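You operate a simulated robot arm through the tools that you are given. There is no shell and no other tool. Be economical: measure what you need, move in short steps, check, and stop when the job is done.

You run a simulated robot arm. Do the job below in one go: nothing can be reset, and whatever is moved stays where it is left.

TASK
Pour juice into the checked mug and shut the bottle.
Fine: over half full, nothing spilt; stand the bottle back where it was. Set down upright: juice bottle.

Only the result counts: the job must be done as asked and must still hold three seconds after the hand-in. Knocking over, shifting, dropping, spilling or breaking anything else fails it.

THE ROBOT
A 6-joint arm with a two-finger parallel gripper, fixed in place. Base frame: the origin is at the foot of the arm, x ahead of it, y to its left, z up. Units: mm, rad, N and s.
With the tool pointing down near the work surface it reaches from about 200 to 640 mm from the base axis. Its first joint turns from -1.152 to 1.152 rad. Payload 2.7 kg.
The TCP is the grasp point between the finger pads, 23 mm short of the fingertips. In the tool frame z runs along the fingers and y along their closing line. Largest opening 94 mm; finger width 38, thickness 10; the body of the gripper, 54 by 96 mm, starts 39 mm behind the TCP.
Orientation is told as [roll, pitch, yaw] about the base's x, y, z axes, in that order, counted from this pose: with the fingers straight down and closing along the base's y, the tool's x points along the base's -x, its y along +y and its z along -z.

THE INTERFACE
- The arm moves only by the tool servo_tool. Its argument "increments" is a list of rows, each an object (a shift or turn left out is 0, a gripper value left out holds the last) with "slide": the shift along the tool's x, y, z in mm, a list of three; "rotation": the turn, a rotation vector about the tool's x, y, z in rad, a list of three; "hand": the gripper command, from -1 (fully open) to 1 (shut), values between in proportion. In form: [{"slide": [x, y, z], "rotation": [wx, wy, wz], "hand": hand}, ...]. A call has 1 to 12 rows; each row is the pose to reach, as a shift and turn from the pose commanded when the call began, along the tool's axes at that moment. A row lasts 0.2 s, in which the tool goes at most 50 mm and 0.15 rad; a call with a longer step from one row to the next is refused whole, and so is a gripper value outside its range. A pose out of reach is approached as far as the arm can. The call stops where the force on the tool passes 40 N (or 10 N more than at its start, if that is more) or the arm is blocked; 0.2 s more then pass. Each finger travels about 45 mm/s and halts on what it meets, pressing with about 24 N; the grip force reading is that of the motor and also rises with nothing between the fingers. The clock runs only during rows and for 0.2 s after the last one: add rows that repeat a pose to give the fingers time. It gives the time, the measured TCP pose, the force on the tool (base axes), the opening and the grip force at its end, in the units of the frame above (readings bear some noise), with the torque about the TCP (base axes, N m) and any sound that the robot's microphone picked up.
- Cameras (640 x 400 px; columns grow to the right, rows downward): "scene" is fixed at [81.5, -445.8, 1406.9]; the picture's right is [0.70, -0.71, 0.00], its down [-0.43, -0.42, -0.80] and it looks along [0.57, 0.56, -0.60] (base axes); focal length 285 px, centre (320, 200). "wrist" rides on the gripper at [86, 16, -74] in the tool frame; the picture's right is [-0.18, 0.98, 0.00], its down [-0.58, -0.11, -0.81] and it looks along [-0.79, -0.15, 0.59] (tool axes); focal length 243 px, centre (320, 200). There is no depth. A picture from a camera that has moved, and an enlarged one, comes with that camera's place and axes in the base frame and with its lens. The place of the scene camera against the robot may be out by one fixed shift of up to 12 mm in any direction.
- grab_frame(camera): a new picture of that camera. The clock stands still meanwhile.
- enlarge(camera, box): a new picture of the part [left, top, right, bottom] of that camera's present view, enlarged. The clock stands still meanwhile.
- finish_job(): hands the job in; it is judged then, once.

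Go step by step. Nothing tells you positions but the pictures and the camera data: compare them with the known pose of the tool, close in by small moves and look again before you grip or let go. The budget is 120 turns and 68 pictures, counting those below and the enlarged ones. Unless the task says otherwise, let go and move clear before handing in, and close with one line.

The tools are called after ">>>" by a JSON object that holds its "op" and its "data". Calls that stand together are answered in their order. servo_tool: Moves the arm, as the interface text tells. Its arguments: {"type":"object","properties":{"increments":{"type":"array"}},"required":["increments"]} The other tools are called the same way: grab_frame (camera) takes a picture; enlarge (camera, box) takes an enlarged picture of a part of a camera's view; finish_job () hands the job in.

At the start:

```text
time: 0.0
tcp_pos: [438.7, 106.0, 1216.6]
tcp_rot: [0.0, 0.001, 0.001]
force: [-0.3, 0.5, 0.1]
wrist_torque: [0.02, 0.0, 0.02]
opening: 93.6
grip_force: 0.0
```

scene: 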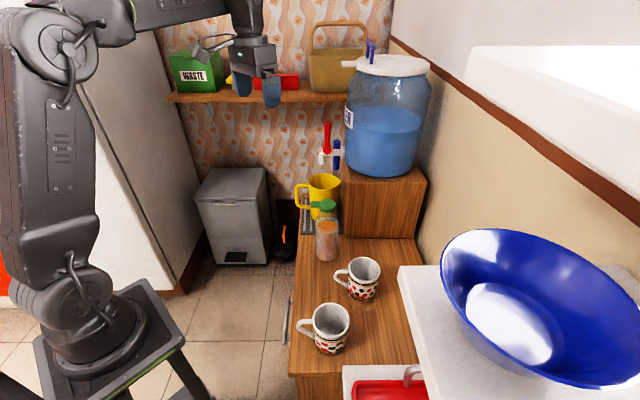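
wrist: 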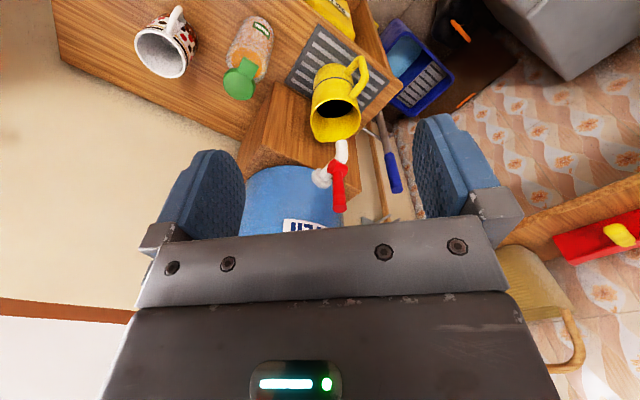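

I see a wooden cabinet with two mugs, a juice bottle with a green cap, a yellow jug and a water jar. I'll enlarge the work area to tell the mugs apart.

>>> {"op": "enlarge", "data": {"camera": "scene", "box": [280, 160, 440, 260]}}

>>> {"op": "enlarge", "data": {"camera": "scene", "box": [280, 240, 440, 400]}}

>>> {"op": "enlarge", "data": {"camera": "wrist", "box": [100, 0, 400, 188]}}

```text
4.00 times, centred on (360, 210) of scene
camera zoom: at [81.5, -445.8, 1406.9], right [0.7, -0.71, 0.0], down [-0.43, -0.42, -0.8], along [0.57, 0.56, -0.6], focal length 1138 px, centre (160, 160)
```

zoom: 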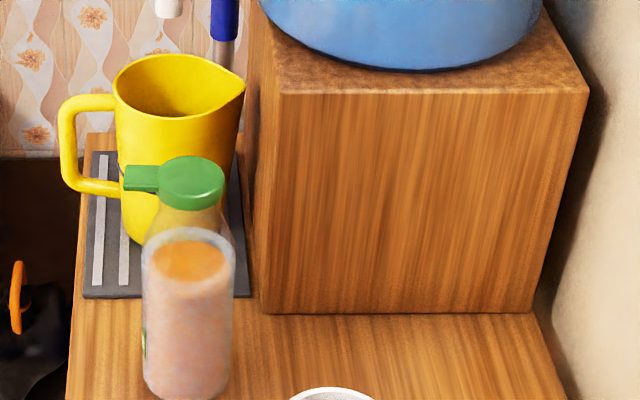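

```text
2.50 times, centred on (360, 320) of scene
camera zoom: at [81.5, -445.8, 1406.9], right [0.7, -0.71, 0.0], down [-0.43, -0.42, -0.8], along [0.57, 0.56, -0.6], focal length 711 px, centre (220, -100)
```

zoom: 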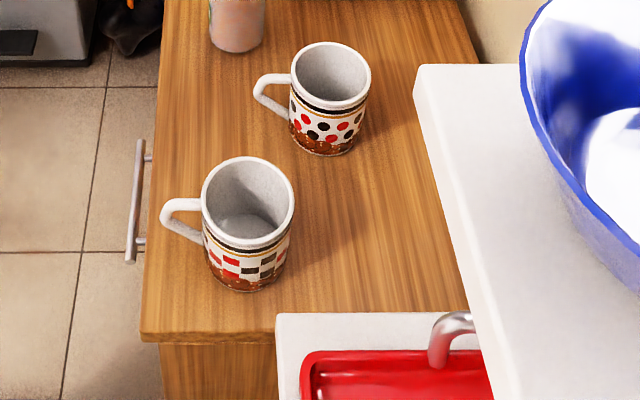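

```text
2.13 times, centred on (250, 94) of wrist
camera zoom: at [352.8, 121.9, 1291.3], right [0.18, 0.98, 0.0], down [0.58, -0.11, 0.81], along [0.79, -0.15, -0.59], focal length 516 px, centre (469, 426)
```

zoom: 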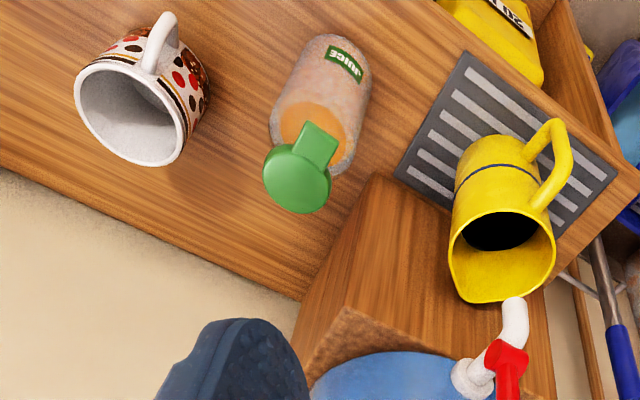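

The checked mug is the nearer one, around (336, -229), and the dotted mug is the other, around (492, -193). The bottle cap is near (525, -39, 925) and the table near z 735. I'll move closer above the bottle to look at the cap.

>>> {"op": "servo_tool", "data": {"increments": [{"slide": [-8, -27, 31]}, {"slide": [-16, -54, 62]}, {"slide": [-25, -82, 93]}, {"slide": [-33, -109, 125]}, {"slide": [-41, -136, 156]}, {"slide": [-41, -136, 156]}]}}

>>> {"op": "grab_frame", "data": {"camera": "wrist"}}

```text
time: 1.4
tcp_pos: [477.9, -32.0, 1060.3]
tcp_rot: [0.001, 0.0, -0.001]
force: [0.2, 0.3, 0.1]
wrist_torque: [0.02, 0.0, 0.0]
opening: 93.9
grip_force: 0.0
```

```text
62 pictures are left
camera wrist: at [393.8, -15.2, 1134.2], right [0.18, 0.98, 0.0], down [0.58, -0.11, 0.81], along [0.79, -0.15, -0.59], focal length 243 px, centre (320, 200)
```

wrist: 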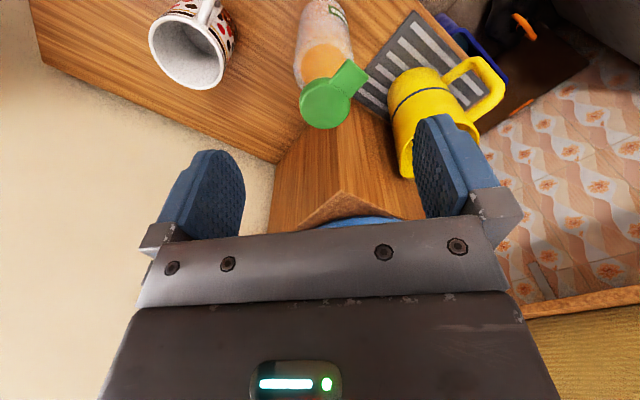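

The cap sits near (522, -36, 920), with a tab pointing toward (-x, +y). I'll enlarge the cap to see what kind of closure it is.

>>> {"op": "enlarge", "data": {"camera": "wrist", "box": [270, 0, 430, 140]}}

>>> {"op": "enlarge", "data": {"camera": "scene", "box": [300, 190, 350, 265]}}

```text
2.86 times, centred on (350, 70) of wrist
camera zoom: at [393.8, -15.2, 1134.2], right [0.18, 0.98, 0.0], down [0.58, -0.11, 0.81], along [0.79, -0.15, -0.59], focal length 693 px, centre (234, 571)
```

zoom: 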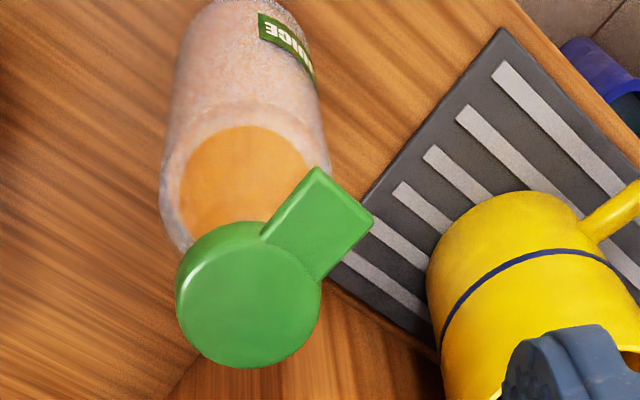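

```text
5.33 times, centred on (325, 228) of scene
camera zoom: at [81.5, -445.8, 1406.9], right [0.7, -0.71, 0.0], down [-0.43, -0.42, -0.8], along [0.57, 0.56, -0.6], focal length 1518 px, centre (293, 53)
```

zoom: 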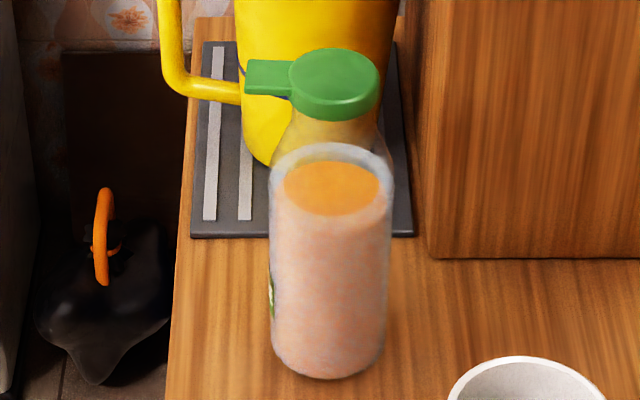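

The cap is a disc about 45 mm wide with a tab facing the robot side of the cabinet, so it looks like a flip lid hinged at the far side. I'll yaw the tool so that it can later approach the bottle from that side, with the camera above the hand.

>>> {"op": "servo_tool", "data": {"increments": [{"rotation": [0, 0, -0.15]}, {"rotation": [0, 0, -0.3]}, {"rotation": [0, 0, -0.45]}, {"rotation": [0, 0, -0.6]}, {"rotation": [0, 0, -0.75]}, {"rotation": [0, 0, -0.9]}, {"rotation": [0, 0, -1.05]}, {"rotation": [0, 0, -1.2]}, {"rotation": [0, 0, -1.35]}, {"rotation": [0, 0, -1.5]}, {"rotation": [0, 0, -1.65]}, {"rotation": [0, 0, -1.8]}]}}

>>> {"op": "servo_tool", "data": {"increments": [{"rotation": [0, 0, -0.15]}, {"rotation": [0, 0, -0.3]}, {"rotation": [0, 0, -0.45]}, {"rotation": [0, 0, -0.556]}, {"rotation": [0, 0, -0.556]}]}}

>>> {"op": "grab_frame", "data": {"camera": "scene"}}

```text
time: 4.0
tcp_pos: [479.3, -30.1, 1060.3]
tcp_rot: [0.0, -0.001, 1.803]
force: [-0.2, -0.4, 0.9]
wrist_torque: [-0.02, 0.03, 0.01]
opening: 94.0
grip_force: 0.0
```

```text
time: 5.2
tcp_pos: [478.7, -30.1, 1060.1]
tcp_rot: [0.0, 0.0, 2.358]
force: [0.1, -0.3, -0.2]
wrist_torque: [-0.03, -0.06, 0.07]
opening: 93.7
grip_force: 0.0
```

```text
59 pictures are left
```

scene: 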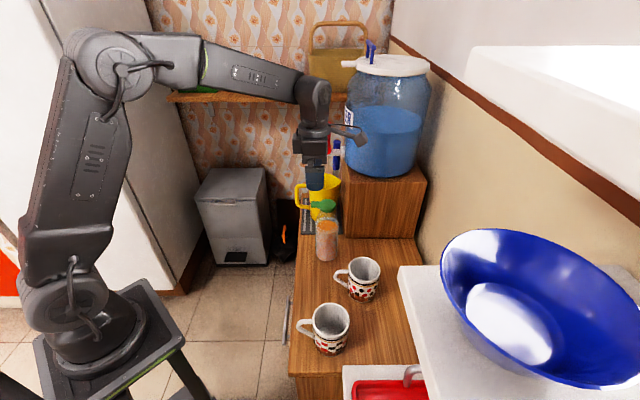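

The yaw worked. Now I'll move to the robot side of the bottle and pitch the tool to horizontal at a safe height.

>>> {"op": "servo_tool", "data": {"increments": [{"slide": [-30, -9, 0]}, {"slide": [-62, -18, 0]}, {"slide": [-93, -27, 0]}, {"slide": [-93, -27, 0]}]}}

>>> {"op": "servo_tool", "data": {"increments": [{"rotation": [0, 0.143, 0]}, {"rotation": [0, 0.286, 0]}, {"rotation": [0, 0.429, 0]}, {"rotation": [0, 0.572, 0]}, {"rotation": [0, 0.715, 0]}, {"rotation": [0, 0.858, 0]}, {"rotation": [0, 1.0, 0]}, {"rotation": [0, 1.143, 0]}, {"rotation": [0, 1.286, 0]}, {"rotation": [0, 1.429, 0]}, {"rotation": [0, 1.571, 0]}, {"rotation": [0, 1.571, 0]}]}}

>>> {"op": "grab_frame", "data": {"camera": "wrist"}}

>>> {"op": "grab_frame", "data": {"camera": "scene"}}

```text
time: 6.2
tcp_pos: [432.0, 55.0, 1060.9]
tcp_rot: [0.0, 0.0, 2.355]
force: [-0.6, -0.2, 0.1]
wrist_torque: [-0.01, -0.03, 0.01]
opening: 93.9
grip_force: 0.0
```

```text
time: 8.8
tcp_pos: [431.5, 55.0, 1060.9]
tcp_rot: [-2.857, 1.569, -0.498]
force: [0.1, 0.0, -0.2]
wrist_torque: [0.01, 0.03, -0.01]
opening: 93.8
grip_force: 0.1
```

```text
58 pictures are left
camera wrist: at [369.2, 96.0, 1147.0], right [-0.69, -0.7, -0.18], down [-0.49, 0.65, -0.58], along [0.52, -0.31, -0.79], focal length 243 px, centre (320, 200)
```

wrist: 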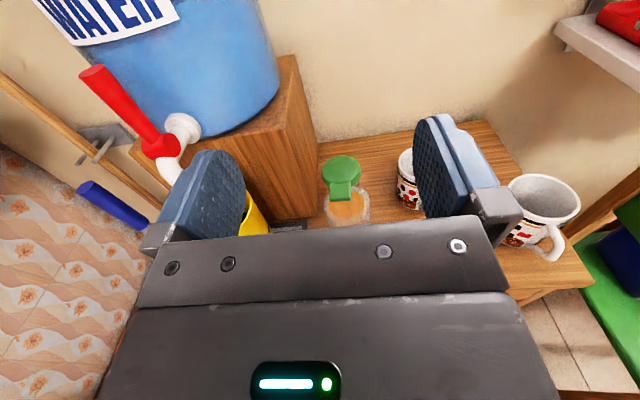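

```text
57 pictures are left
```

scene: 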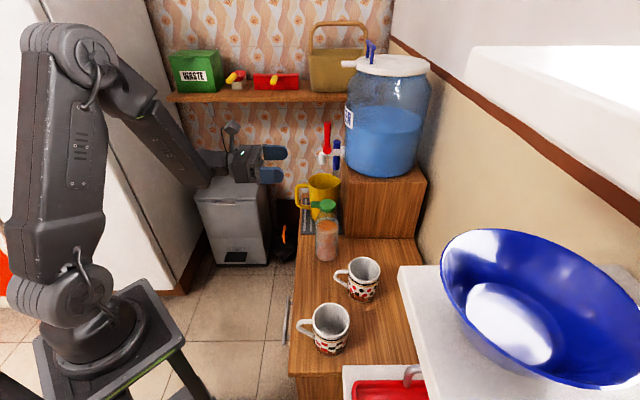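

The tool is now horizontal facing the bottle, with tool x up, y toward the mugs and z toward the wall. I'll enlarge the cap.

>>> {"op": "enlarge", "data": {"camera": "wrist", "box": [300, 140, 400, 230]}}

```text
4.44 times, centred on (350, 185) of wrist
camera zoom: at [369.2, 96.0, 1147.0], right [-0.69, -0.7, -0.18], down [-0.49, 0.65, -0.58], along [0.52, -0.31, -0.79], focal length 1078 px, centre (187, 267)
```

zoom: 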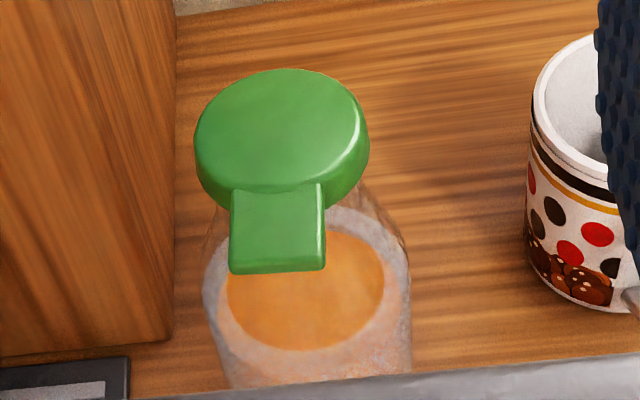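

The cap has a tab about 23 mm wide reaching some 37 mm from the axis. I'll roll the tool 90° so the fingers close vertically, which also gives a side-on camera view, and then come down level with the cap at a standoff.

>>> {"op": "servo_tool", "data": {"increments": [{"rotation": [0, 0, 0.143]}, {"rotation": [0, 0, 0.286]}, {"rotation": [0, 0, 0.429]}, {"rotation": [0, 0, 0.572]}, {"rotation": [0, 0, 0.715]}, {"rotation": [0, 0, 0.858]}, {"rotation": [0, 0, 1.0]}, {"rotation": [0, 0, 1.143]}, {"rotation": [0, 0, 1.286]}, {"rotation": [0, 0, 1.429]}, {"rotation": [0, 0, 1.571]}, {"rotation": [0, 0, 1.571]}]}}

>>> {"op": "servo_tool", "data": {"increments": [{"slide": [0, 45, 0]}, {"slide": [0, 90, 0]}, {"slide": [0, 138, 0]}, {"slide": [0, 138, 0]}]}}

>>> {"op": "grab_frame", "data": {"camera": "wrist"}}

```text
time: 11.4
tcp_pos: [432.4, 54.9, 1060.0]
tcp_rot: [-1.572, -0.002, 0.787]
force: [0.4, -0.2, -0.7]
wrist_torque: [0.04, 0.0, -0.02]
opening: 94.0
grip_force: 0.0
```

```text
time: 12.4
tcp_pos: [433.1, 55.0, 921.5]
tcp_rot: [-1.57, 0.0, 0.785]
force: [0.5, -1.3, 0.4]
wrist_torque: [0.02, 0.03, -0.01]
opening: 93.9
grip_force: 0.0
```

```text
55 pictures are left
camera wrist: at [320.0, 46.3, 905.7], right [0.13, 0.13, -0.98], down [-0.16, 0.98, 0.11], along [0.98, 0.14, 0.15], focal length 243 px, centre (320, 200)
```

wrist: 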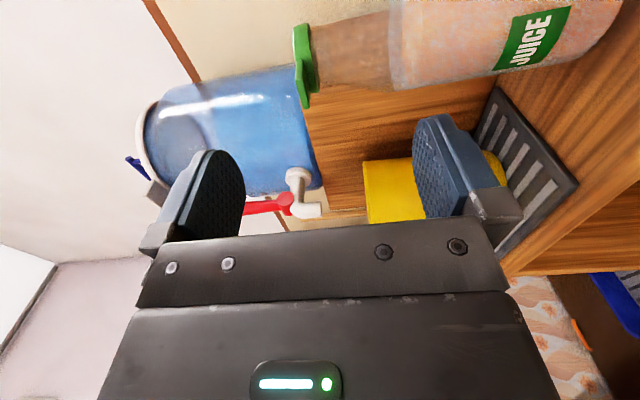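

This gives a clear side view, with image right being down. I'll enlarge the cap and bottle.

>>> {"op": "enlarge", "data": {"camera": "wrist", "box": [270, 0, 430, 120]}}

```text
3.33 times, centred on (350, 60) of wrist
camera zoom: at [320.0, 46.3, 905.7], right [0.13, 0.13, -0.98], down [-0.16, 0.98, 0.11], along [0.98, 0.14, 0.15], focal length 809 px, centre (220, 667)
```

zoom: 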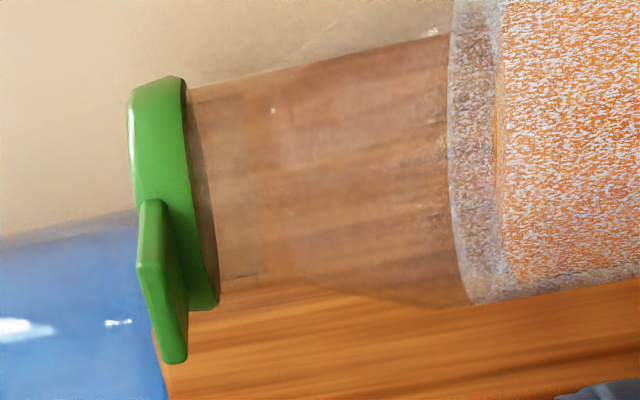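

The lid is about 15 mm thick (z 922–937), with a thinner tab (about 930–937) whose tip is near (498, -6). I'll narrow the jaws to about 30 mm so the lower finger can go just under the tab, then approach part of the way.

>>> {"op": "servo_tool", "data": {"increments": [{"slide": [0, -20, 0], "hand": 0.362}, {"slide": [0, -20, 20], "hand": 0.362}, {"slide": [0, -20, 40], "hand": 0.362}, {"slide": [0, -20, 40], "hand": 0.362}, {"slide": [0, -20, 40], "hand": 0.362}]}}

>>> {"op": "grab_frame", "data": {"camera": "wrist"}}

```text
time: 13.6
tcp_pos: [460.5, 26.7, 942.6]
tcp_rot: [-1.572, 0.0, 0.785]
force: [0.5, 0.1, -0.2]
wrist_torque: [0.0, -0.01, 0.0]
opening: 30.1
grip_force: 0.0
```

```text
53 pictures are left
camera wrist: at [348.0, 17.2, 926.6], right [0.13, 0.13, -0.98], down [-0.16, 0.98, 0.11], along [0.98, 0.14, 0.15], focal length 243 px, centre (320, 200)
```

wrist: 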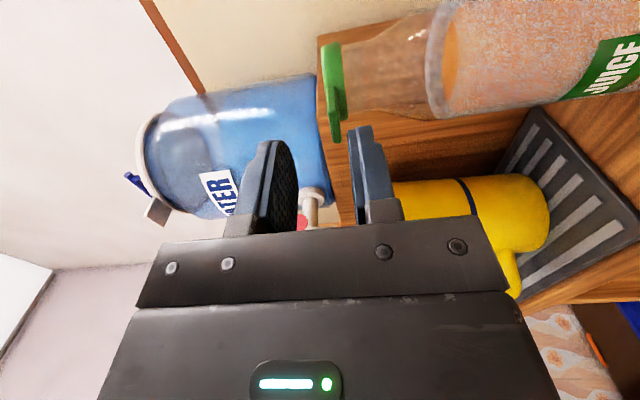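

The lower finger is just under tab height. I'll drop 4 mm for clearance and advance so the fingertip goes under the tab.

>>> {"op": "servo_tool", "data": {"increments": [{"slide": [0, 4, 0]}, {"slide": [0, 4, 12]}, {"slide": [0, 4, 24]}, {"slide": [0, 4, 36]}, {"slide": [0, 4, 36]}]}}

>>> {"op": "enlarge", "data": {"camera": "wrist", "box": [240, 40, 480, 190]}}

```text
time: 14.8
tcp_pos: [485.7, 0.2, 937.5]
tcp_rot: [-1.572, 0.0, 0.786]
force: [-0.3, 1.1, 0.1]
wrist_torque: [0.0, 0.02, 0.02]
opening: 30.0
grip_force: 0.0
```

```text
2.67 times, centred on (360, 115) of wrist
camera zoom: at [373.1, -7.7, 922.5], right [0.13, 0.13, -0.98], down [-0.16, 0.98, 0.11], along [0.98, 0.14, 0.15], focal length 647 px, centre (213, 427)
```

zoom: 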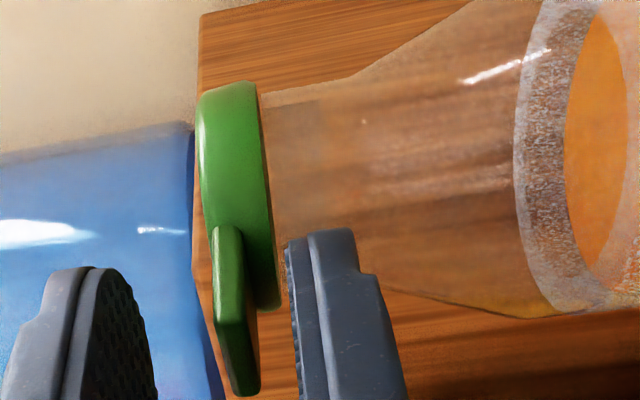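

The lower finger is under the tab with the neck clear. I'll raise it gently and watch the force.

>>> {"op": "servo_tool", "data": {"increments": [{"slide": [0, -3, 0]}, {"slide": [0, -5, 0]}, {"slide": [0, -7, 0]}, {"slide": [0, -9, 0]}]}}

>>> {"op": "enlarge", "data": {"camera": "wrist", "box": [240, 40, 480, 190]}}

```text
time: 15.8
tcp_pos: [486.1, 0.5, 946.9]
tcp_rot: [-1.571, 0.0, 0.786]
force: [0.8, 0.1, 0.1]
wrist_torque: [0.02, 0.0, -0.02]
opening: 30.1
grip_force: 0.0
```

```text
2.67 times, centred on (360, 115) of wrist
camera zoom: at [373.2, -7.5, 931.2], right [0.13, 0.13, -0.98], down [-0.16, 0.98, 0.11], along [0.98, 0.14, 0.15], focal length 647 px, centre (213, 427)
```

zoom: 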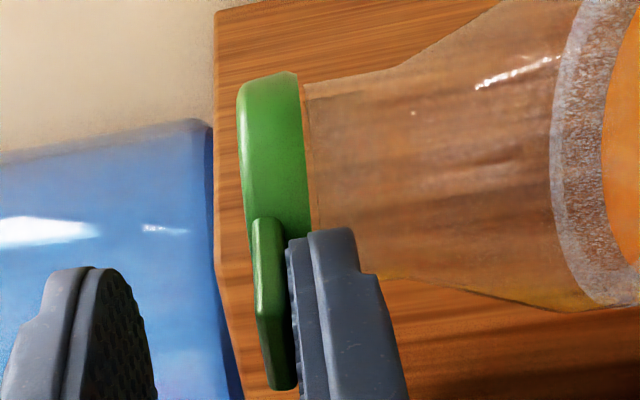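

The finger is just about touching the tab. I'll raise further in small steps.

>>> {"op": "servo_tool", "data": {"increments": [{"slide": [0, -2, 0]}, {"slide": [0, -4, 0]}, {"slide": [0, -6, 0]}]}}

>>> {"op": "enlarge", "data": {"camera": "wrist", "box": [240, 40, 480, 190]}}

```text
time: 16.6
tcp_pos: [485.8, 0.9, 954.0]
tcp_rot: [-1.57, 0.0, 0.786]
force: [0.6, -0.2, 0.9]
wrist_torque: [0.01, 0.0, -0.01]
opening: 29.9
grip_force: 0.0
```

```text
2.67 times, centred on (360, 115) of wrist
camera zoom: at [373.4, -7.6, 937.6], right [0.13, 0.13, -0.98], down [-0.16, 0.98, 0.11], along [0.98, 0.14, 0.15], focal length 647 px, centre (213, 427)
```

zoom: 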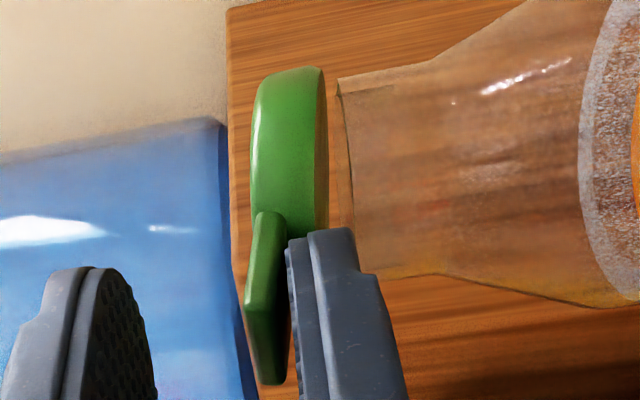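

The lid is lifting off easily with hardly any force. I'll pinch the tab by lowering the tool as the jaws close, so the lid stays under control whether it is hinged or loose.

>>> {"op": "servo_tool", "data": {"increments": [{"slide": [0, 8, 0], "hand": 0.72}, {"slide": [0, 10, 0], "hand": 0.8}, {"slide": [0, 10, 0], "hand": 1}, {"slide": [0, 10, 0], "hand": 1}]}}

>>> {"op": "enlarge", "data": {"camera": "wrist", "box": [240, 40, 480, 190]}}

```text
time: 17.6
tcp_pos: [485.5, -0.3, 942.2]
tcp_rot: [-1.569, -0.001, 0.786]
force: [0.1, -0.5, -4.3]
wrist_torque: [0.19, 0.25, 0.01]
opening: 4.7
grip_force: 24.2
```

```text
2.67 times, centred on (360, 115) of wrist
camera zoom: at [373.4, -7.8, 927.2], right [0.13, 0.13, -0.98], down [-0.16, 0.98, 0.11], along [0.98, 0.14, 0.15], focal length 647 px, centre (213, 427)
```

zoom: 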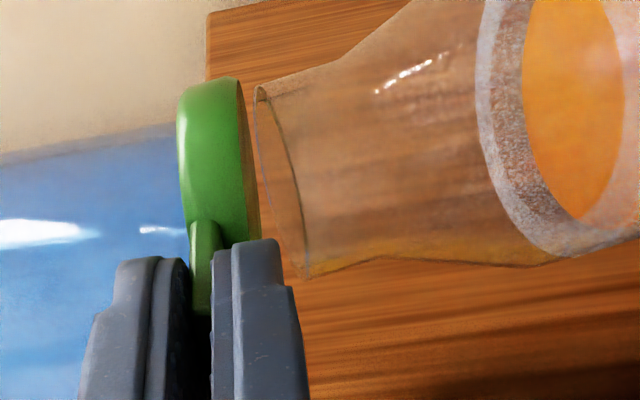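

The lid is hinged at the far side. Levelling the tab by pinching it seems to have tipped the bottle a bit, so I'll check the whole picture before moving.

>>> {"op": "grab_frame", "data": {"camera": "wrist"}}

>>> {"op": "enlarge", "data": {"camera": "scene", "box": [280, 170, 380, 270]}}

```text
48 pictures are left
camera wrist: at [373.4, -7.8, 927.2], right [0.13, 0.13, -0.98], down [-0.16, 0.98, 0.11], along [0.98, 0.14, 0.15], focal length 243 px, centre (320, 200)
```

wrist: 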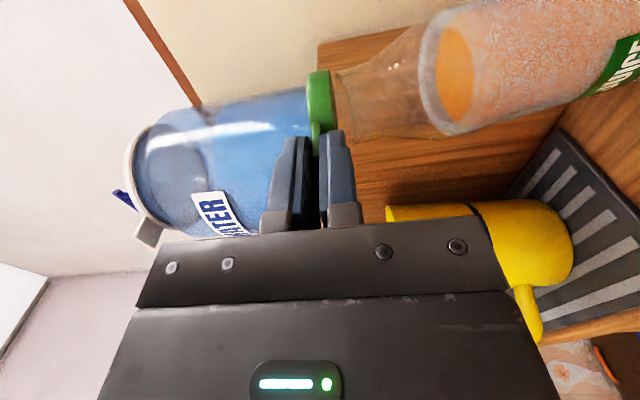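

```text
4.00 times, centred on (330, 220) of scene
camera zoom: at [81.6, -445.8, 1406.9], right [0.7, -0.71, 0.0], down [-0.43, -0.42, -0.8], along [0.57, 0.56, -0.6], focal length 1138 px, centre (280, 120)
```

zoom: 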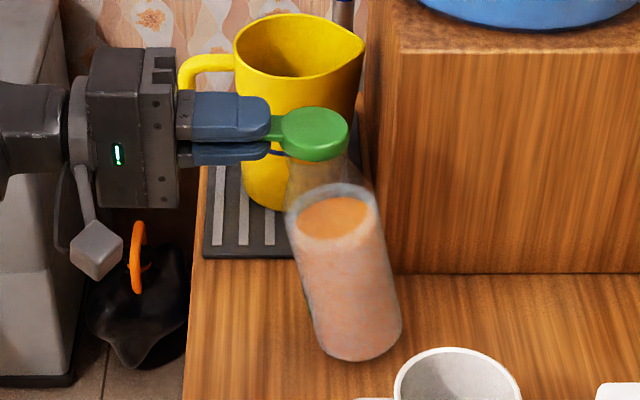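

The bottle is hanging from the lid's free hinge: 4.3 N at about 71 mm, with its base swung toward the wall just off the table. I'll lower slightly to rest its near edge, then swing the top toward the wall so it stands upright again.

>>> {"op": "servo_tool", "data": {"increments": [{"slide": [0, 1, 0]}, {"slide": [0, 2, 0]}, {"slide": [0, 2, 0]}]}}

```text
time: 18.4
tcp_pos: [486.4, 0.5, 941.5]
tcp_rot: [-1.573, -0.001, 0.785]
force: [-1.0, -0.1, -0.7]
wrist_torque: [-0.02, 0.11, -0.03]
opening: 4.9
grip_force: 24.1
```

The weight has gone onto the table, so the edge is resting. Now I'll swing the top toward the wall along the arc.

>>> {"op": "servo_tool", "data": {"increments": [{"slide": [0, 0.5, 5]}, {"slide": [0, 1, 10]}, {"slide": [0, 1.7, 15]}, {"slide": [0, 2.5, 19]}, {"slide": [0, 2.5, 19]}]}}

>>> {"op": "enlarge", "data": {"camera": "scene", "box": [280, 170, 380, 270]}}

```text
time: 19.6
tcp_pos: [500.1, -12.4, 939.6]
tcp_rot: [-1.57, 0.002, 0.785]
force: [-0.5, -1.2, -0.6]
wrist_torque: [-0.1, 0.11, -0.02]
opening: 5.0
grip_force: 23.6
```

```text
4.00 times, centred on (330, 220) of scene
camera zoom: at [81.5, -445.8, 1406.9], right [0.7, -0.71, 0.0], down [-0.43, -0.42, -0.8], along [0.57, 0.56, -0.6], focal length 1138 px, centre (280, 120)
```

zoom: 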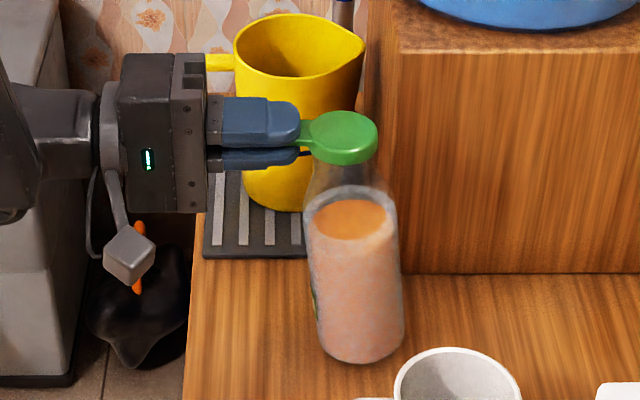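

It's working: the base stays put and the tilt has halved. I'll do the second half of the arc.

>>> {"op": "servo_tool", "data": {"increments": [{"slide": [0, 1, 5]}, {"slide": [0, 2, 9.5]}, {"slide": [0, 3, 14]}, {"slide": [0, 4, 18]}, {"slide": [0, 4, 18]}]}}

>>> {"op": "enlarge", "data": {"camera": "wrist", "box": [240, 0, 480, 190]}}

>>> {"op": "enlarge", "data": {"camera": "scene", "box": [280, 170, 380, 270]}}

```text
time: 20.8
tcp_pos: [512.3, -25.8, 933.8]
tcp_rot: [-1.571, 0.0, 0.787]
force: [-0.4, -1.3, 0.6]
wrist_torque: [-0.25, 0.2, -0.09]
opening: 4.7
grip_force: 23.9
```

```text
2.11 times, centred on (360, 95) of wrist
camera zoom: at [399.7, -33.8, 918.9], right [0.13, 0.13, -0.98], down [-0.16, 0.98, 0.11], along [0.98, 0.14, 0.15], focal length 511 px, centre (236, 421)
```

zoom: 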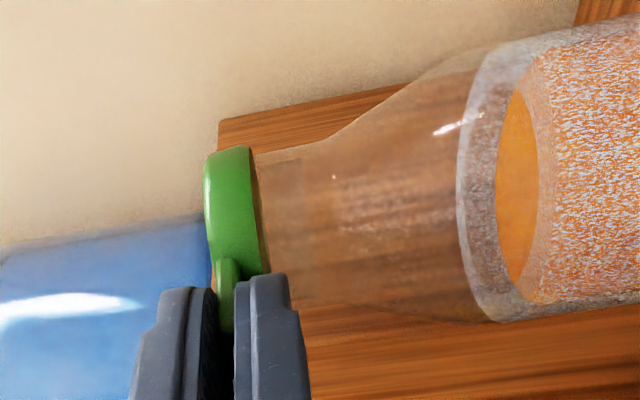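

```text
4.00 times, centred on (330, 220) of scene
camera zoom: at [81.5, -445.8, 1406.9], right [0.7, -0.71, 0.0], down [-0.43, -0.42, -0.8], along [0.57, 0.56, -0.6], focal length 1138 px, centre (280, 120)
```

zoom: 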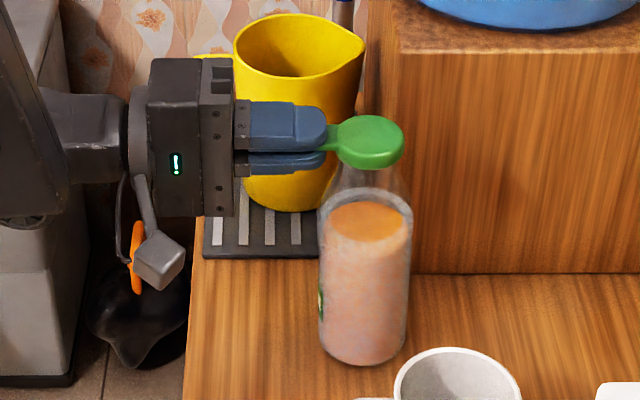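

The bottle stands upright with the lid closed again, about 37 mm toward the wall from where it began; I'll put it back at the end. Now I'll release the tab, back off, close the fingers and come down below tab level to push the lid open from underneath.

>>> {"op": "servo_tool", "data": {"increments": [{"slide": [0, 0, 0], "hand": 0.362}, {"slide": [0, 0, 0], "hand": 0.362}, {"slide": [0, 0, 0], "hand": 0.362}, {"slide": [0, 0, -25], "hand": 0.362}, {"slide": [0, 0, -50], "hand": 0.362}, {"slide": [0, 10, -50], "hand": 1}, {"slide": [0, 20, -50], "hand": 1}, {"slide": [0, 20, -50], "hand": 1}]}}

>>> {"op": "grab_frame", "data": {"camera": "wrist"}}

>>> {"op": "enlarge", "data": {"camera": "scene", "box": [280, 170, 380, 270]}}

```text
time: 22.6
tcp_pos: [475.6, 10.2, 915.3]
tcp_rot: [-1.572, 0.0, 0.786]
force: [-0.2, -0.1, 0.1]
wrist_torque: [0.01, -0.01, -0.01]
opening: 0.0
grip_force: 23.6
```

```text
43 pictures are left
camera wrist: at [364.1, 1.9, 899.6], right [0.13, 0.13, -0.98], down [-0.16, 0.98, 0.11], along [0.98, 0.14, 0.15], focal length 243 px, centre (320, 200)
```

wrist: 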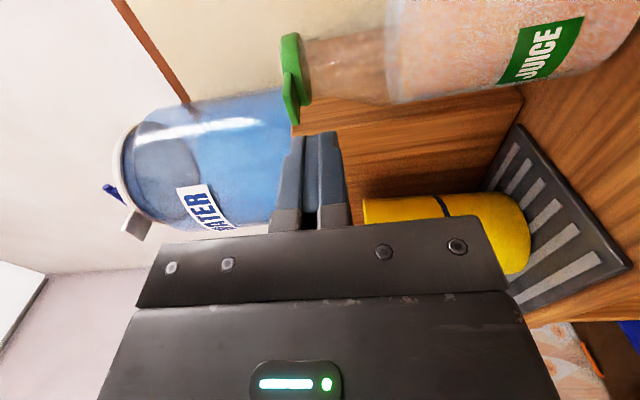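

```text
4.00 times, centred on (330, 220) of scene
camera zoom: at [81.5, -445.8, 1406.9], right [0.7, -0.71, 0.0], down [-0.43, -0.42, -0.8], along [0.57, 0.56, -0.6], focal length 1138 px, centre (280, 120)
```

zoom: 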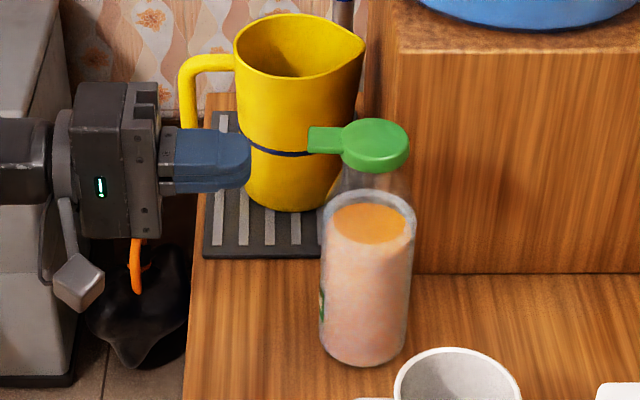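

The bottle is upright and free, and the closed fingers are at the right level. I'll advance under the tab and lift through the first part of the arc.

>>> {"op": "servo_tool", "data": {"increments": [{"slide": [0, 0, 24]}, {"slide": [0, 0, 48]}, {"slide": [0, -4, 48]}, {"slide": [0, -10, 48.5]}, {"slide": [0, -17, 49.7]}, {"slide": [0, -23, 52]}, {"slide": [0, -29, 54.7]}, {"slide": [0, -29, 54.7]}]}}

>>> {"op": "enlarge", "data": {"camera": "wrist", "box": [240, 0, 480, 190]}}

```text
time: 24.4
tcp_pos: [516.6, -28.9, 944.0]
tcp_rot: [-1.57, 0.001, 0.786]
force: [-0.9, 0.5, 0.1]
wrist_torque: [0.02, 0.02, 0.0]
opening: 0.2
grip_force: 23.8
```

```text
2.11 times, centred on (360, 95) of wrist
camera zoom: at [402.9, -37.3, 928.2], right [0.13, 0.13, -0.98], down [-0.16, 0.98, 0.11], along [0.98, 0.14, 0.15], focal length 511 px, centre (236, 421)
```

zoom: 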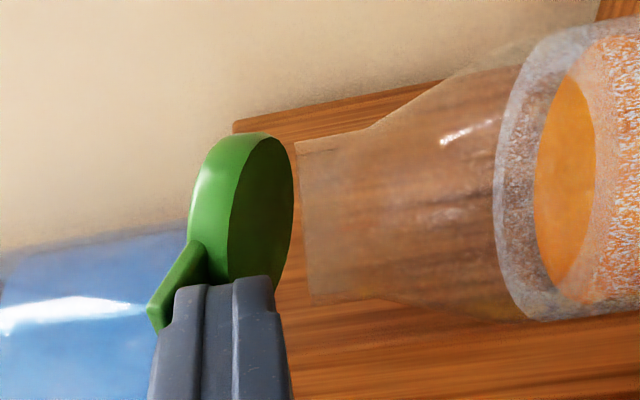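

The lid is opening and the bottle is standing still. I'll continue the arc.

>>> {"op": "servo_tool", "data": {"increments": [{"slide": [0, -5, 4]}, {"slide": [0, -10.4, 8]}, {"slide": [0, -15, 13]}, {"slide": [0, -19, 18]}, {"slide": [0, -22, 24]}, {"slide": [0, -24, 30]}, {"slide": [0, -24, 30]}]}}

>>> {"op": "enlarge", "data": {"camera": "wrist", "box": [240, 0, 480, 190]}}

```text
time: 26.0
tcp_pos: [537.9, -49.6, 967.4]
tcp_rot: [-1.572, -0.001, 0.785]
force: [0.4, -0.4, -0.4]
wrist_torque: [-0.01, -0.03, 0.01]
opening: 0.0
grip_force: 24.2
```

```text
2.11 times, centred on (360, 95) of wrist
camera zoom: at [424.0, -58.3, 952.4], right [0.13, 0.13, -0.98], down [-0.16, 0.98, 0.11], along [0.98, 0.14, 0.15], focal length 511 px, centre (236, 421)
```

zoom: 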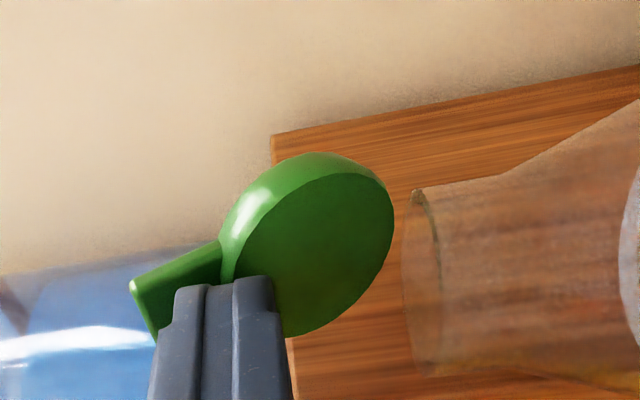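

The lid is around 60–70° and the bottle is still upright. I'll push on toward the wall to pass vertical.

>>> {"op": "servo_tool", "data": {"increments": [{"slide": [0, -1, 6]}, {"slide": [0, -2, 12]}, {"slide": [0, -2, 18]}, {"slide": [0, -2, 24]}, {"slide": [0, -2, 30]}, {"slide": [0, -2, 30]}]}}

>>> {"op": "grab_frame", "data": {"camera": "wrist"}}

```text
time: 27.4
tcp_pos: [558.9, -70.7, 969.6]
tcp_rot: [-1.572, -0.001, 0.786]
force: [-0.7, -0.1, 0.2]
wrist_torque: [0.02, 0.0, 0.01]
opening: 0.0
grip_force: 24.1
```

```text
39 pictures are left
camera wrist: at [445.7, -79.8, 953.9], right [0.13, 0.13, -0.98], down [-0.16, 0.98, 0.11], along [0.98, 0.14, 0.15], focal length 243 px, centre (320, 200)
```

wrist: 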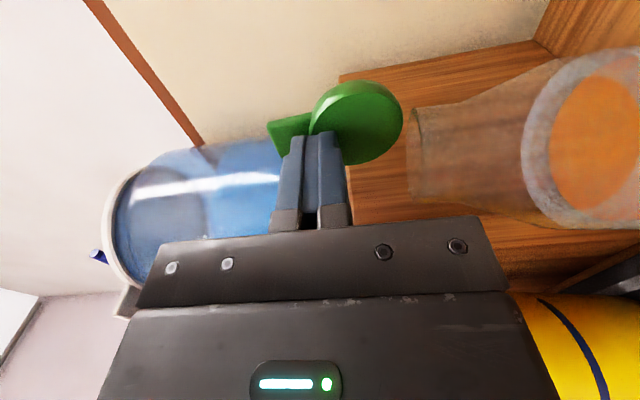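

The lid is about vertical. I'll push another 35 mm so it goes past vertical, then look.

>>> {"op": "servo_tool", "data": {"increments": [{"slide": [0, 0, 7]}, {"slide": [0, 0, 14]}, {"slide": [0, 0, 21]}, {"slide": [0, 0, 28]}, {"slide": [0, 1, 35]}, {"slide": [0, 1, 35]}]}}

>>> {"op": "grab_frame", "data": {"camera": "wrist"}}

>>> {"op": "enlarge", "data": {"camera": "scene", "box": [280, 170, 380, 270]}}

```text
time: 28.8
tcp_pos: [583.7, -96.7, 968.7]
tcp_rot: [-1.569, 0.0, 0.785]
force: [0.6, 0.7, 0.9]
wrist_torque: [-0.01, 0.02, -0.02]
opening: 0.0
grip_force: 23.4
```

```text
38 pictures are left
camera wrist: at [470.2, -104.6, 952.9], right [0.13, 0.13, -0.98], down [-0.16, 0.98, 0.11], along [0.98, 0.14, 0.15], focal length 243 px, centre (320, 200)
```

wrist: 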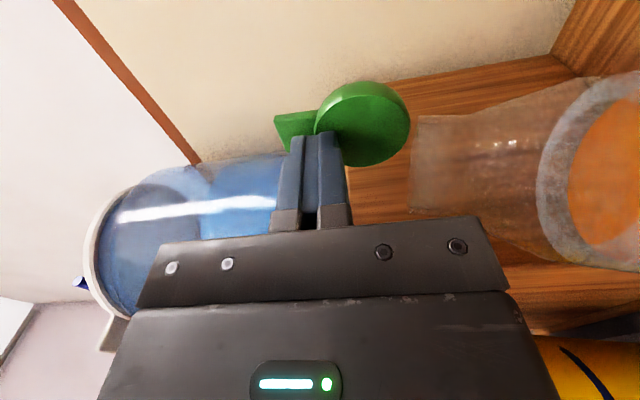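

```text
4.00 times, centred on (330, 220) of scene
camera zoom: at [81.5, -445.8, 1406.9], right [0.7, -0.71, 0.0], down [-0.43, -0.42, -0.8], along [0.57, 0.56, -0.6], focal length 1138 px, centre (280, 120)
```

zoom: 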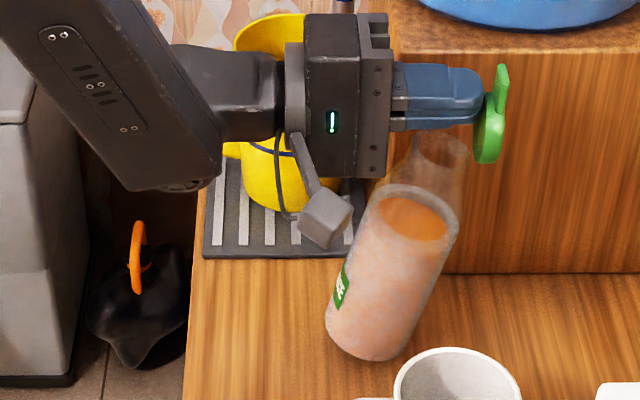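

The lid has a stop at about 90° and I am tipping the bottle toward the wall. I'll back off slowly so it settles upright.

>>> {"op": "servo_tool", "data": {"increments": [{"slide": [0, 0, -5]}, {"slide": [0, 0, -10]}, {"slide": [0, 0, -15]}, {"slide": [0, 0, -20]}, {"slide": [0, 0, -25]}, {"slide": [0, 0, -29]}, {"slide": [0, 0, -33]}, {"slide": [0, 0, -36]}, {"slide": [0, 0, -39]}, {"slide": [0, 0, -42]}, {"slide": [0, 0, -45]}]}}

>>> {"op": "enlarge", "data": {"camera": "scene", "box": [280, 170, 380, 270]}}

```text
time: 31.2
tcp_pos: [551.2, -63.6, 969.5]
tcp_rot: [-1.571, 0.0, 0.786]
force: [-0.1, 1.1, -0.1]
wrist_torque: [0.02, -0.01, 0.0]
opening: 0.0
grip_force: 24.2
```

```text
4.00 times, centred on (330, 220) of scene
camera zoom: at [81.5, -445.8, 1406.9], right [0.7, -0.71, 0.0], down [-0.43, -0.42, -0.8], along [0.57, 0.56, -0.6], focal length 1138 px, centre (280, 120)
```

zoom: 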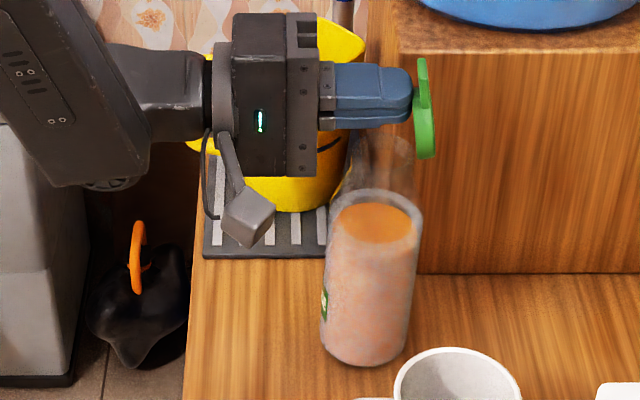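

It's recovering. I'll retreat further to let it settle fully and see whether the lid stays open.

>>> {"op": "servo_tool", "data": {"increments": [{"slide": [0, 0, -3]}, {"slide": [0, 0, -6]}, {"slide": [0, 0, -10]}, {"slide": [0, 0, -15]}, {"slide": [0, 0, -25]}, {"slide": [0, 0, -25]}]}}

>>> {"op": "grab_frame", "data": {"camera": "wrist"}}

>>> {"op": "enlarge", "data": {"camera": "scene", "box": [280, 170, 380, 270]}}

```text
time: 32.6
tcp_pos: [533.3, -45.9, 969.0]
tcp_rot: [-1.57, 0.0, 0.785]
force: [-0.9, 0.2, 0.8]
wrist_torque: [0.01, 0.01, -0.04]
opening: 0.1
grip_force: 24.2
```

```text
35 pictures are left
camera wrist: at [420.6, -54.3, 952.7], right [0.13, 0.13, -0.98], down [-0.16, 0.98, 0.11], along [0.98, 0.14, 0.15], focal length 243 px, centre (320, 200)
```

wrist: 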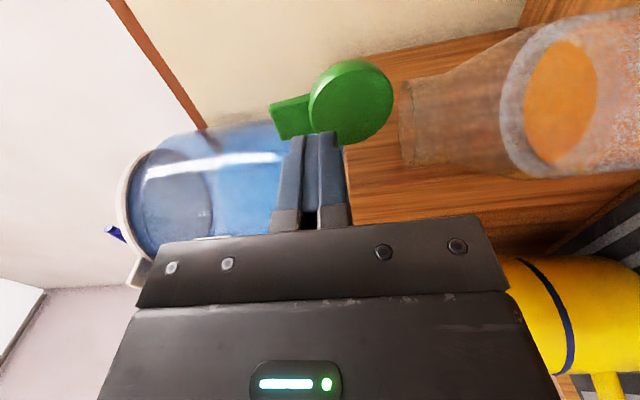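

```text
4.00 times, centred on (330, 220) of scene
camera zoom: at [81.5, -445.8, 1406.9], right [0.7, -0.71, 0.0], down [-0.43, -0.42, -0.8], along [0.57, 0.56, -0.6], focal length 1138 px, centre (280, 120)
```

zoom: 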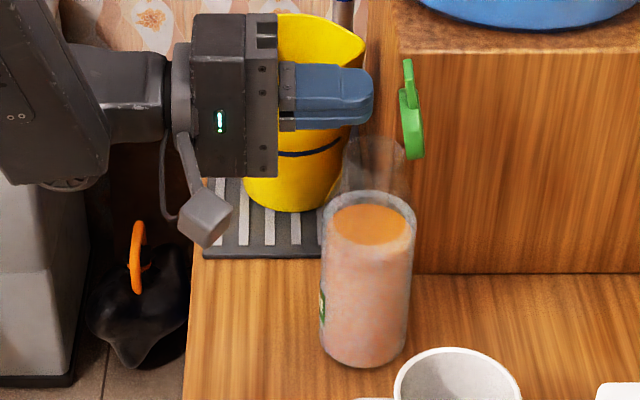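

The bottle is upright with its lid standing open at about 90°. Next I'll retreat, roll back so the fingers close horizontally, open the jaws and come down beside the bottle body.

>>> {"op": "servo_tool", "data": {"increments": [{"slide": [0, 0, -40]}, {"slide": [0, 0, -80]}, {"slide": [0, 0, -120]}, {"slide": [0, 0, -120], "hand": -1}, {"slide": [0, 0, -120]}, {"slide": [0, 0, -120]}, {"slide": [0, 0, -120]}, {"slide": [0, 0, -120]}, {"slide": [0, 0, -120]}, {"slide": [0, 0, -120]}]}}

>>> {"op": "servo_tool", "data": {"increments": [{"rotation": [0, 0, -0.143]}, {"rotation": [0, 0, -0.286]}, {"rotation": [0, 0, -0.429]}, {"rotation": [0, 0, -0.572]}, {"rotation": [0, 0, -0.715]}, {"rotation": [0, 0, -0.858]}, {"rotation": [0, 0, -1.0]}, {"rotation": [0, 0, -1.143]}, {"rotation": [0, 0, -1.286]}, {"rotation": [0, 0, -1.429]}, {"rotation": [0, 0, -1.571]}, {"rotation": [0, 0, -1.571]}]}}

>>> {"op": "servo_tool", "data": {"increments": [{"slide": [-50, 0, 0]}, {"slide": [-100, 0, 0]}, {"slide": [-150, 0, 0]}, {"slide": [-150, 0, 0]}]}}

>>> {"op": "grab_frame", "data": {"camera": "wrist"}}

```text
time: 34.8
tcp_pos: [447.2, 38.9, 969.4]
tcp_rot: [-1.57, 0.0, 0.785]
force: [-0.2, -1.0, 0.8]
wrist_torque: [-0.04, -0.02, -0.01]
opening: 93.9
grip_force: 0.0
```

```text
time: 37.4
tcp_pos: [447.2, 37.6, 969.1]
tcp_rot: [1.653, 1.569, -2.273]
force: [0.2, 0.9, -0.3]
wrist_torque: [0.02, -0.04, -0.01]
opening: 93.8
grip_force: 0.1
```

```text
time: 38.4
tcp_pos: [447.4, 37.1, 818.6]
tcp_rot: [-2.249, 1.573, 0.107]
force: [0.1, -0.5, -0.8]
wrist_torque: [0.04, -0.02, -0.01]
opening: 93.9
grip_force: 0.0
```

```text
33 pictures are left
camera wrist: at [384.9, 79.6, 905.4], right [-0.7, -0.69, -0.18], down [-0.49, 0.65, -0.58], along [0.52, -0.31, -0.79], focal length 243 px, centre (320, 200)
```

wrist: 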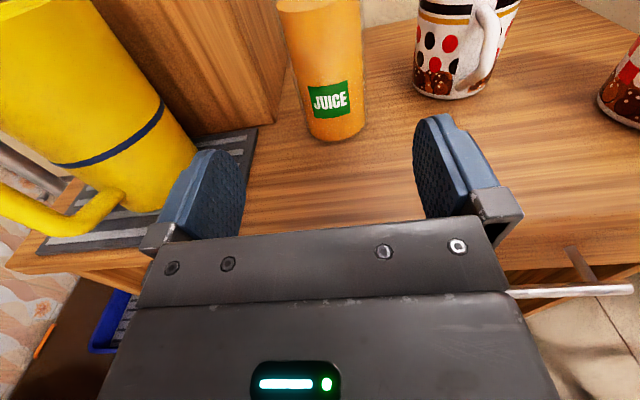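

The bottle body is centred between the jaws, about 140 mm ahead. I'll advance 100 mm and check.

>>> {"op": "servo_tool", "data": {"increments": [{"slide": [0, 1, 40]}, {"slide": [0, 1, 75]}, {"slide": [0, 1, 100]}, {"slide": [0, 1, 100]}]}}

>>> {"op": "grab_frame", "data": {"camera": "wrist"}}

```text
time: 39.4
tcp_pos: [519.2, -34.4, 819.0]
tcp_rot: [2.117, 1.57, -1.81]
force: [-0.9, 0.3, -0.3]
wrist_torque: [0.01, -0.01, -0.02]
opening: 94.0
grip_force: 0.0
```

```text
32 pictures are left
camera wrist: at [455.5, 7.3, 906.2], right [-0.7, -0.69, -0.18], down [-0.49, 0.65, -0.58], along [0.52, -0.31, -0.79], focal length 243 px, centre (320, 200)
```

wrist: 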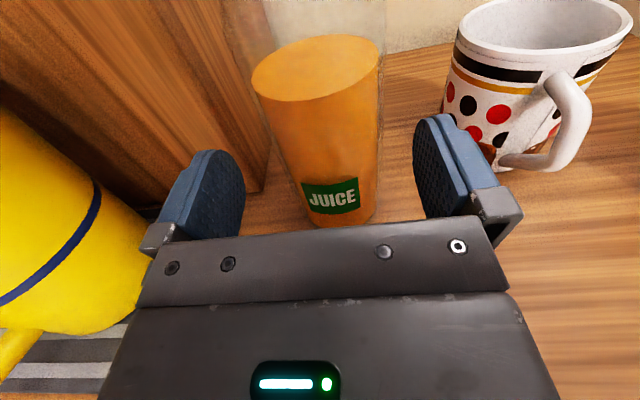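

The path is clear and the dotted mug's handle is well outside the right finger. I'll advance onto the axis and close.

>>> {"op": "servo_tool", "data": {"increments": [{"slide": [0, 0, 20]}, {"slide": [0, 0, 38]}, {"slide": [0, 0, 38]}, {"slide": [0, 0, 38], "hand": 0}, {"slide": [0, 0, 38], "hand": 1}, {"slide": [0, 0, 38], "hand": 1}, {"slide": [0, 0, 38], "hand": 1}, {"slide": [0, 0, 38], "hand": 1}]}}

>>> {"op": "enlarge", "data": {"camera": "scene", "box": [280, 160, 400, 280]}}

```text
time: 41.2
tcp_pos: [545.7, -61.3, 818.6]
tcp_rot: [-1.284, 1.57, 1.073]
force: [-0.1, -2.0, 1.0]
wrist_torque: [-0.13, 0.04, 0.01]
opening: 65.0
grip_force: 24.2
```

```text
3.33 times, centred on (340, 220) of scene
camera zoom: at [81.5, -445.8, 1406.9], right [0.7, -0.71, 0.0], down [-0.43, -0.42, -0.8], along [0.57, 0.56, -0.6], focal length 949 px, centre (253, 133)
```

zoom: 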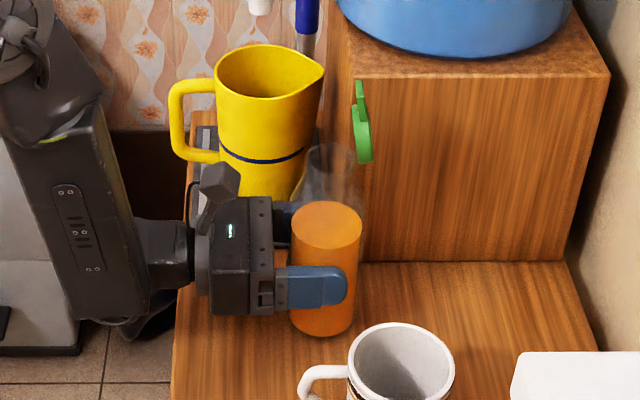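

The bottle is gripped (65 mm) upright on the table with TCP z 818.6, which I'll use for setting it back. I'll lift straight up.

>>> {"op": "servo_tool", "data": {"increments": [{"slide": [15, 0, 0]}, {"slide": [40, 0, 0]}, {"slide": [70, 0, 0]}, {"slide": [100, 0, 0]}, {"slide": [130, 0, 0]}, {"slide": [130, 0, 0]}]}}

>>> {"op": "grab_frame", "data": {"camera": "wrist"}}

```text
time: 42.6
tcp_pos: [543.9, -59.9, 949.5]
tcp_rot: [0.667, 1.573, 3.023]
force: [0.0, -1.4, -4.4]
wrist_torque: [-0.01, 0.06, 0.03]
opening: 64.7
grip_force: 24.2
```

```text
30 pictures are left
camera wrist: at [481.8, -19.4, 1036.6], right [-0.7, -0.69, -0.18], down [-0.49, 0.65, -0.58], along [0.52, -0.31, -0.79], focal length 243 px, centre (320, 200)
```

wrist: 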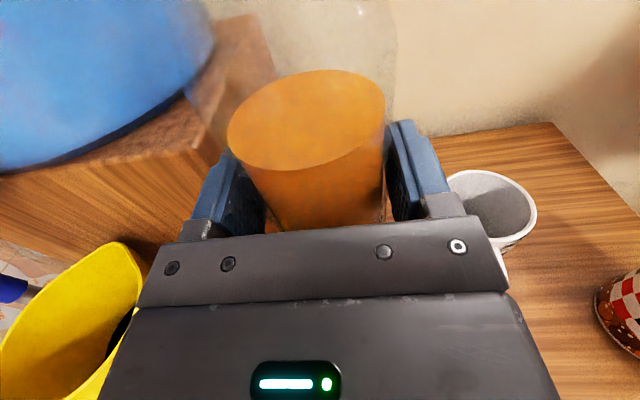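

The bottle plus juice weighs about 4.4 N, so I can gauge what's poured by weight. I'll move upright toward the checked mug, keeping the base above the dotted mug's rim.

>>> {"op": "servo_tool", "data": {"increments": [{"slide": [0, 20, -4]}, {"slide": [0, 50, -10]}, {"slide": [0, 80, -16]}, {"slide": [0, 110, -22]}, {"slide": [0, 130, -26]}, {"slide": [0, 145, -28]}, {"slide": [0, 150, -28]}, {"slide": [0, 150, -28]}]}}

>>> {"op": "grab_frame", "data": {"camera": "wrist"}}

>>> {"op": "grab_frame", "data": {"camera": "scene"}}

```text
time: 44.4
tcp_pos: [418.9, -145.3, 948.5]
tcp_rot: [-2.256, 1.572, 0.099]
force: [0.6, -0.9, -5.0]
wrist_torque: [0.02, 0.02, 0.0]
opening: 64.9
grip_force: 23.3
```

```text
29 pictures are left
camera wrist: at [356.4, -104.9, 1035.8], right [-0.7, -0.69, -0.18], down [-0.49, 0.65, -0.58], along [0.52, -0.31, -0.79], focal length 243 px, centre (320, 200)
```

wrist: 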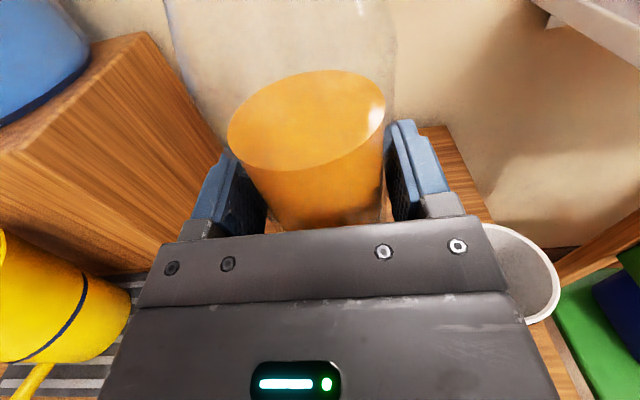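

```text
28 pictures are left
```

scene: 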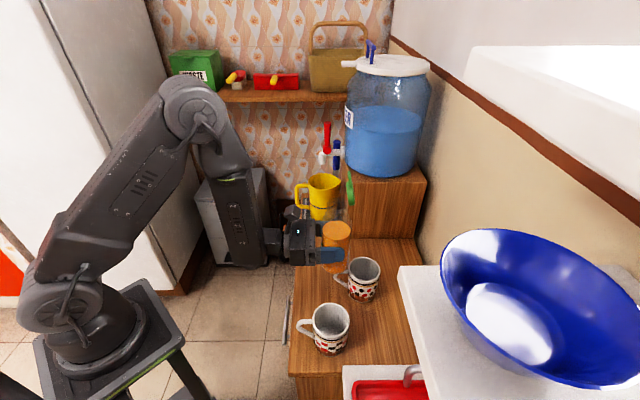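

The arm reaches here comfortably. I'll enlarge the checked mug's rim to refine its position before tilting.

>>> {"op": "enlarge", "data": {"camera": "wrist", "box": [440, 190, 640, 390]}}

>>> {"op": "enlarge", "data": {"camera": "scene", "box": [280, 270, 400, 380]}}

```text
2.00 times, centred on (540, 290) of wrist
camera zoom: at [356.4, -104.9, 1035.8], right [-0.7, -0.69, -0.18], down [-0.49, 0.65, -0.58], along [0.52, -0.31, -0.79], focal length 485 px, centre (-120, 20)
```

zoom: 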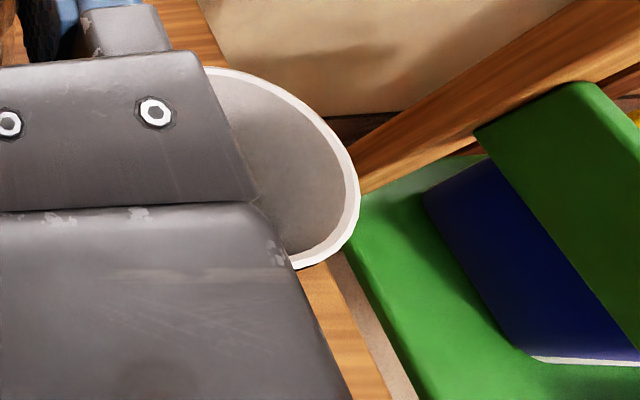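

```text
3.64 times, centred on (340, 325) of scene
camera zoom: at [81.6, -445.8, 1406.9], right [0.7, -0.71, 0.0], down [-0.43, -0.42, -0.8], along [0.57, 0.56, -0.6], focal length 1035 px, centre (247, -254)
```

zoom: 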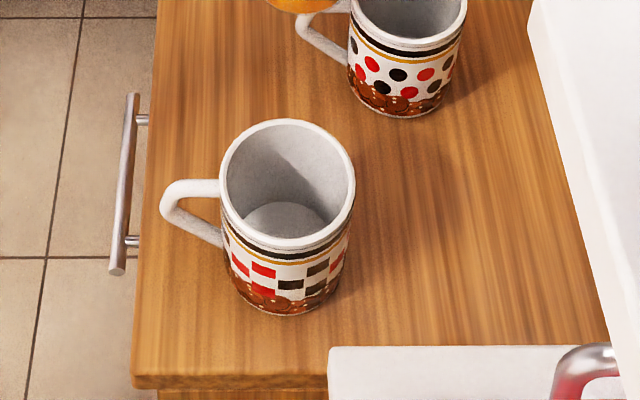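

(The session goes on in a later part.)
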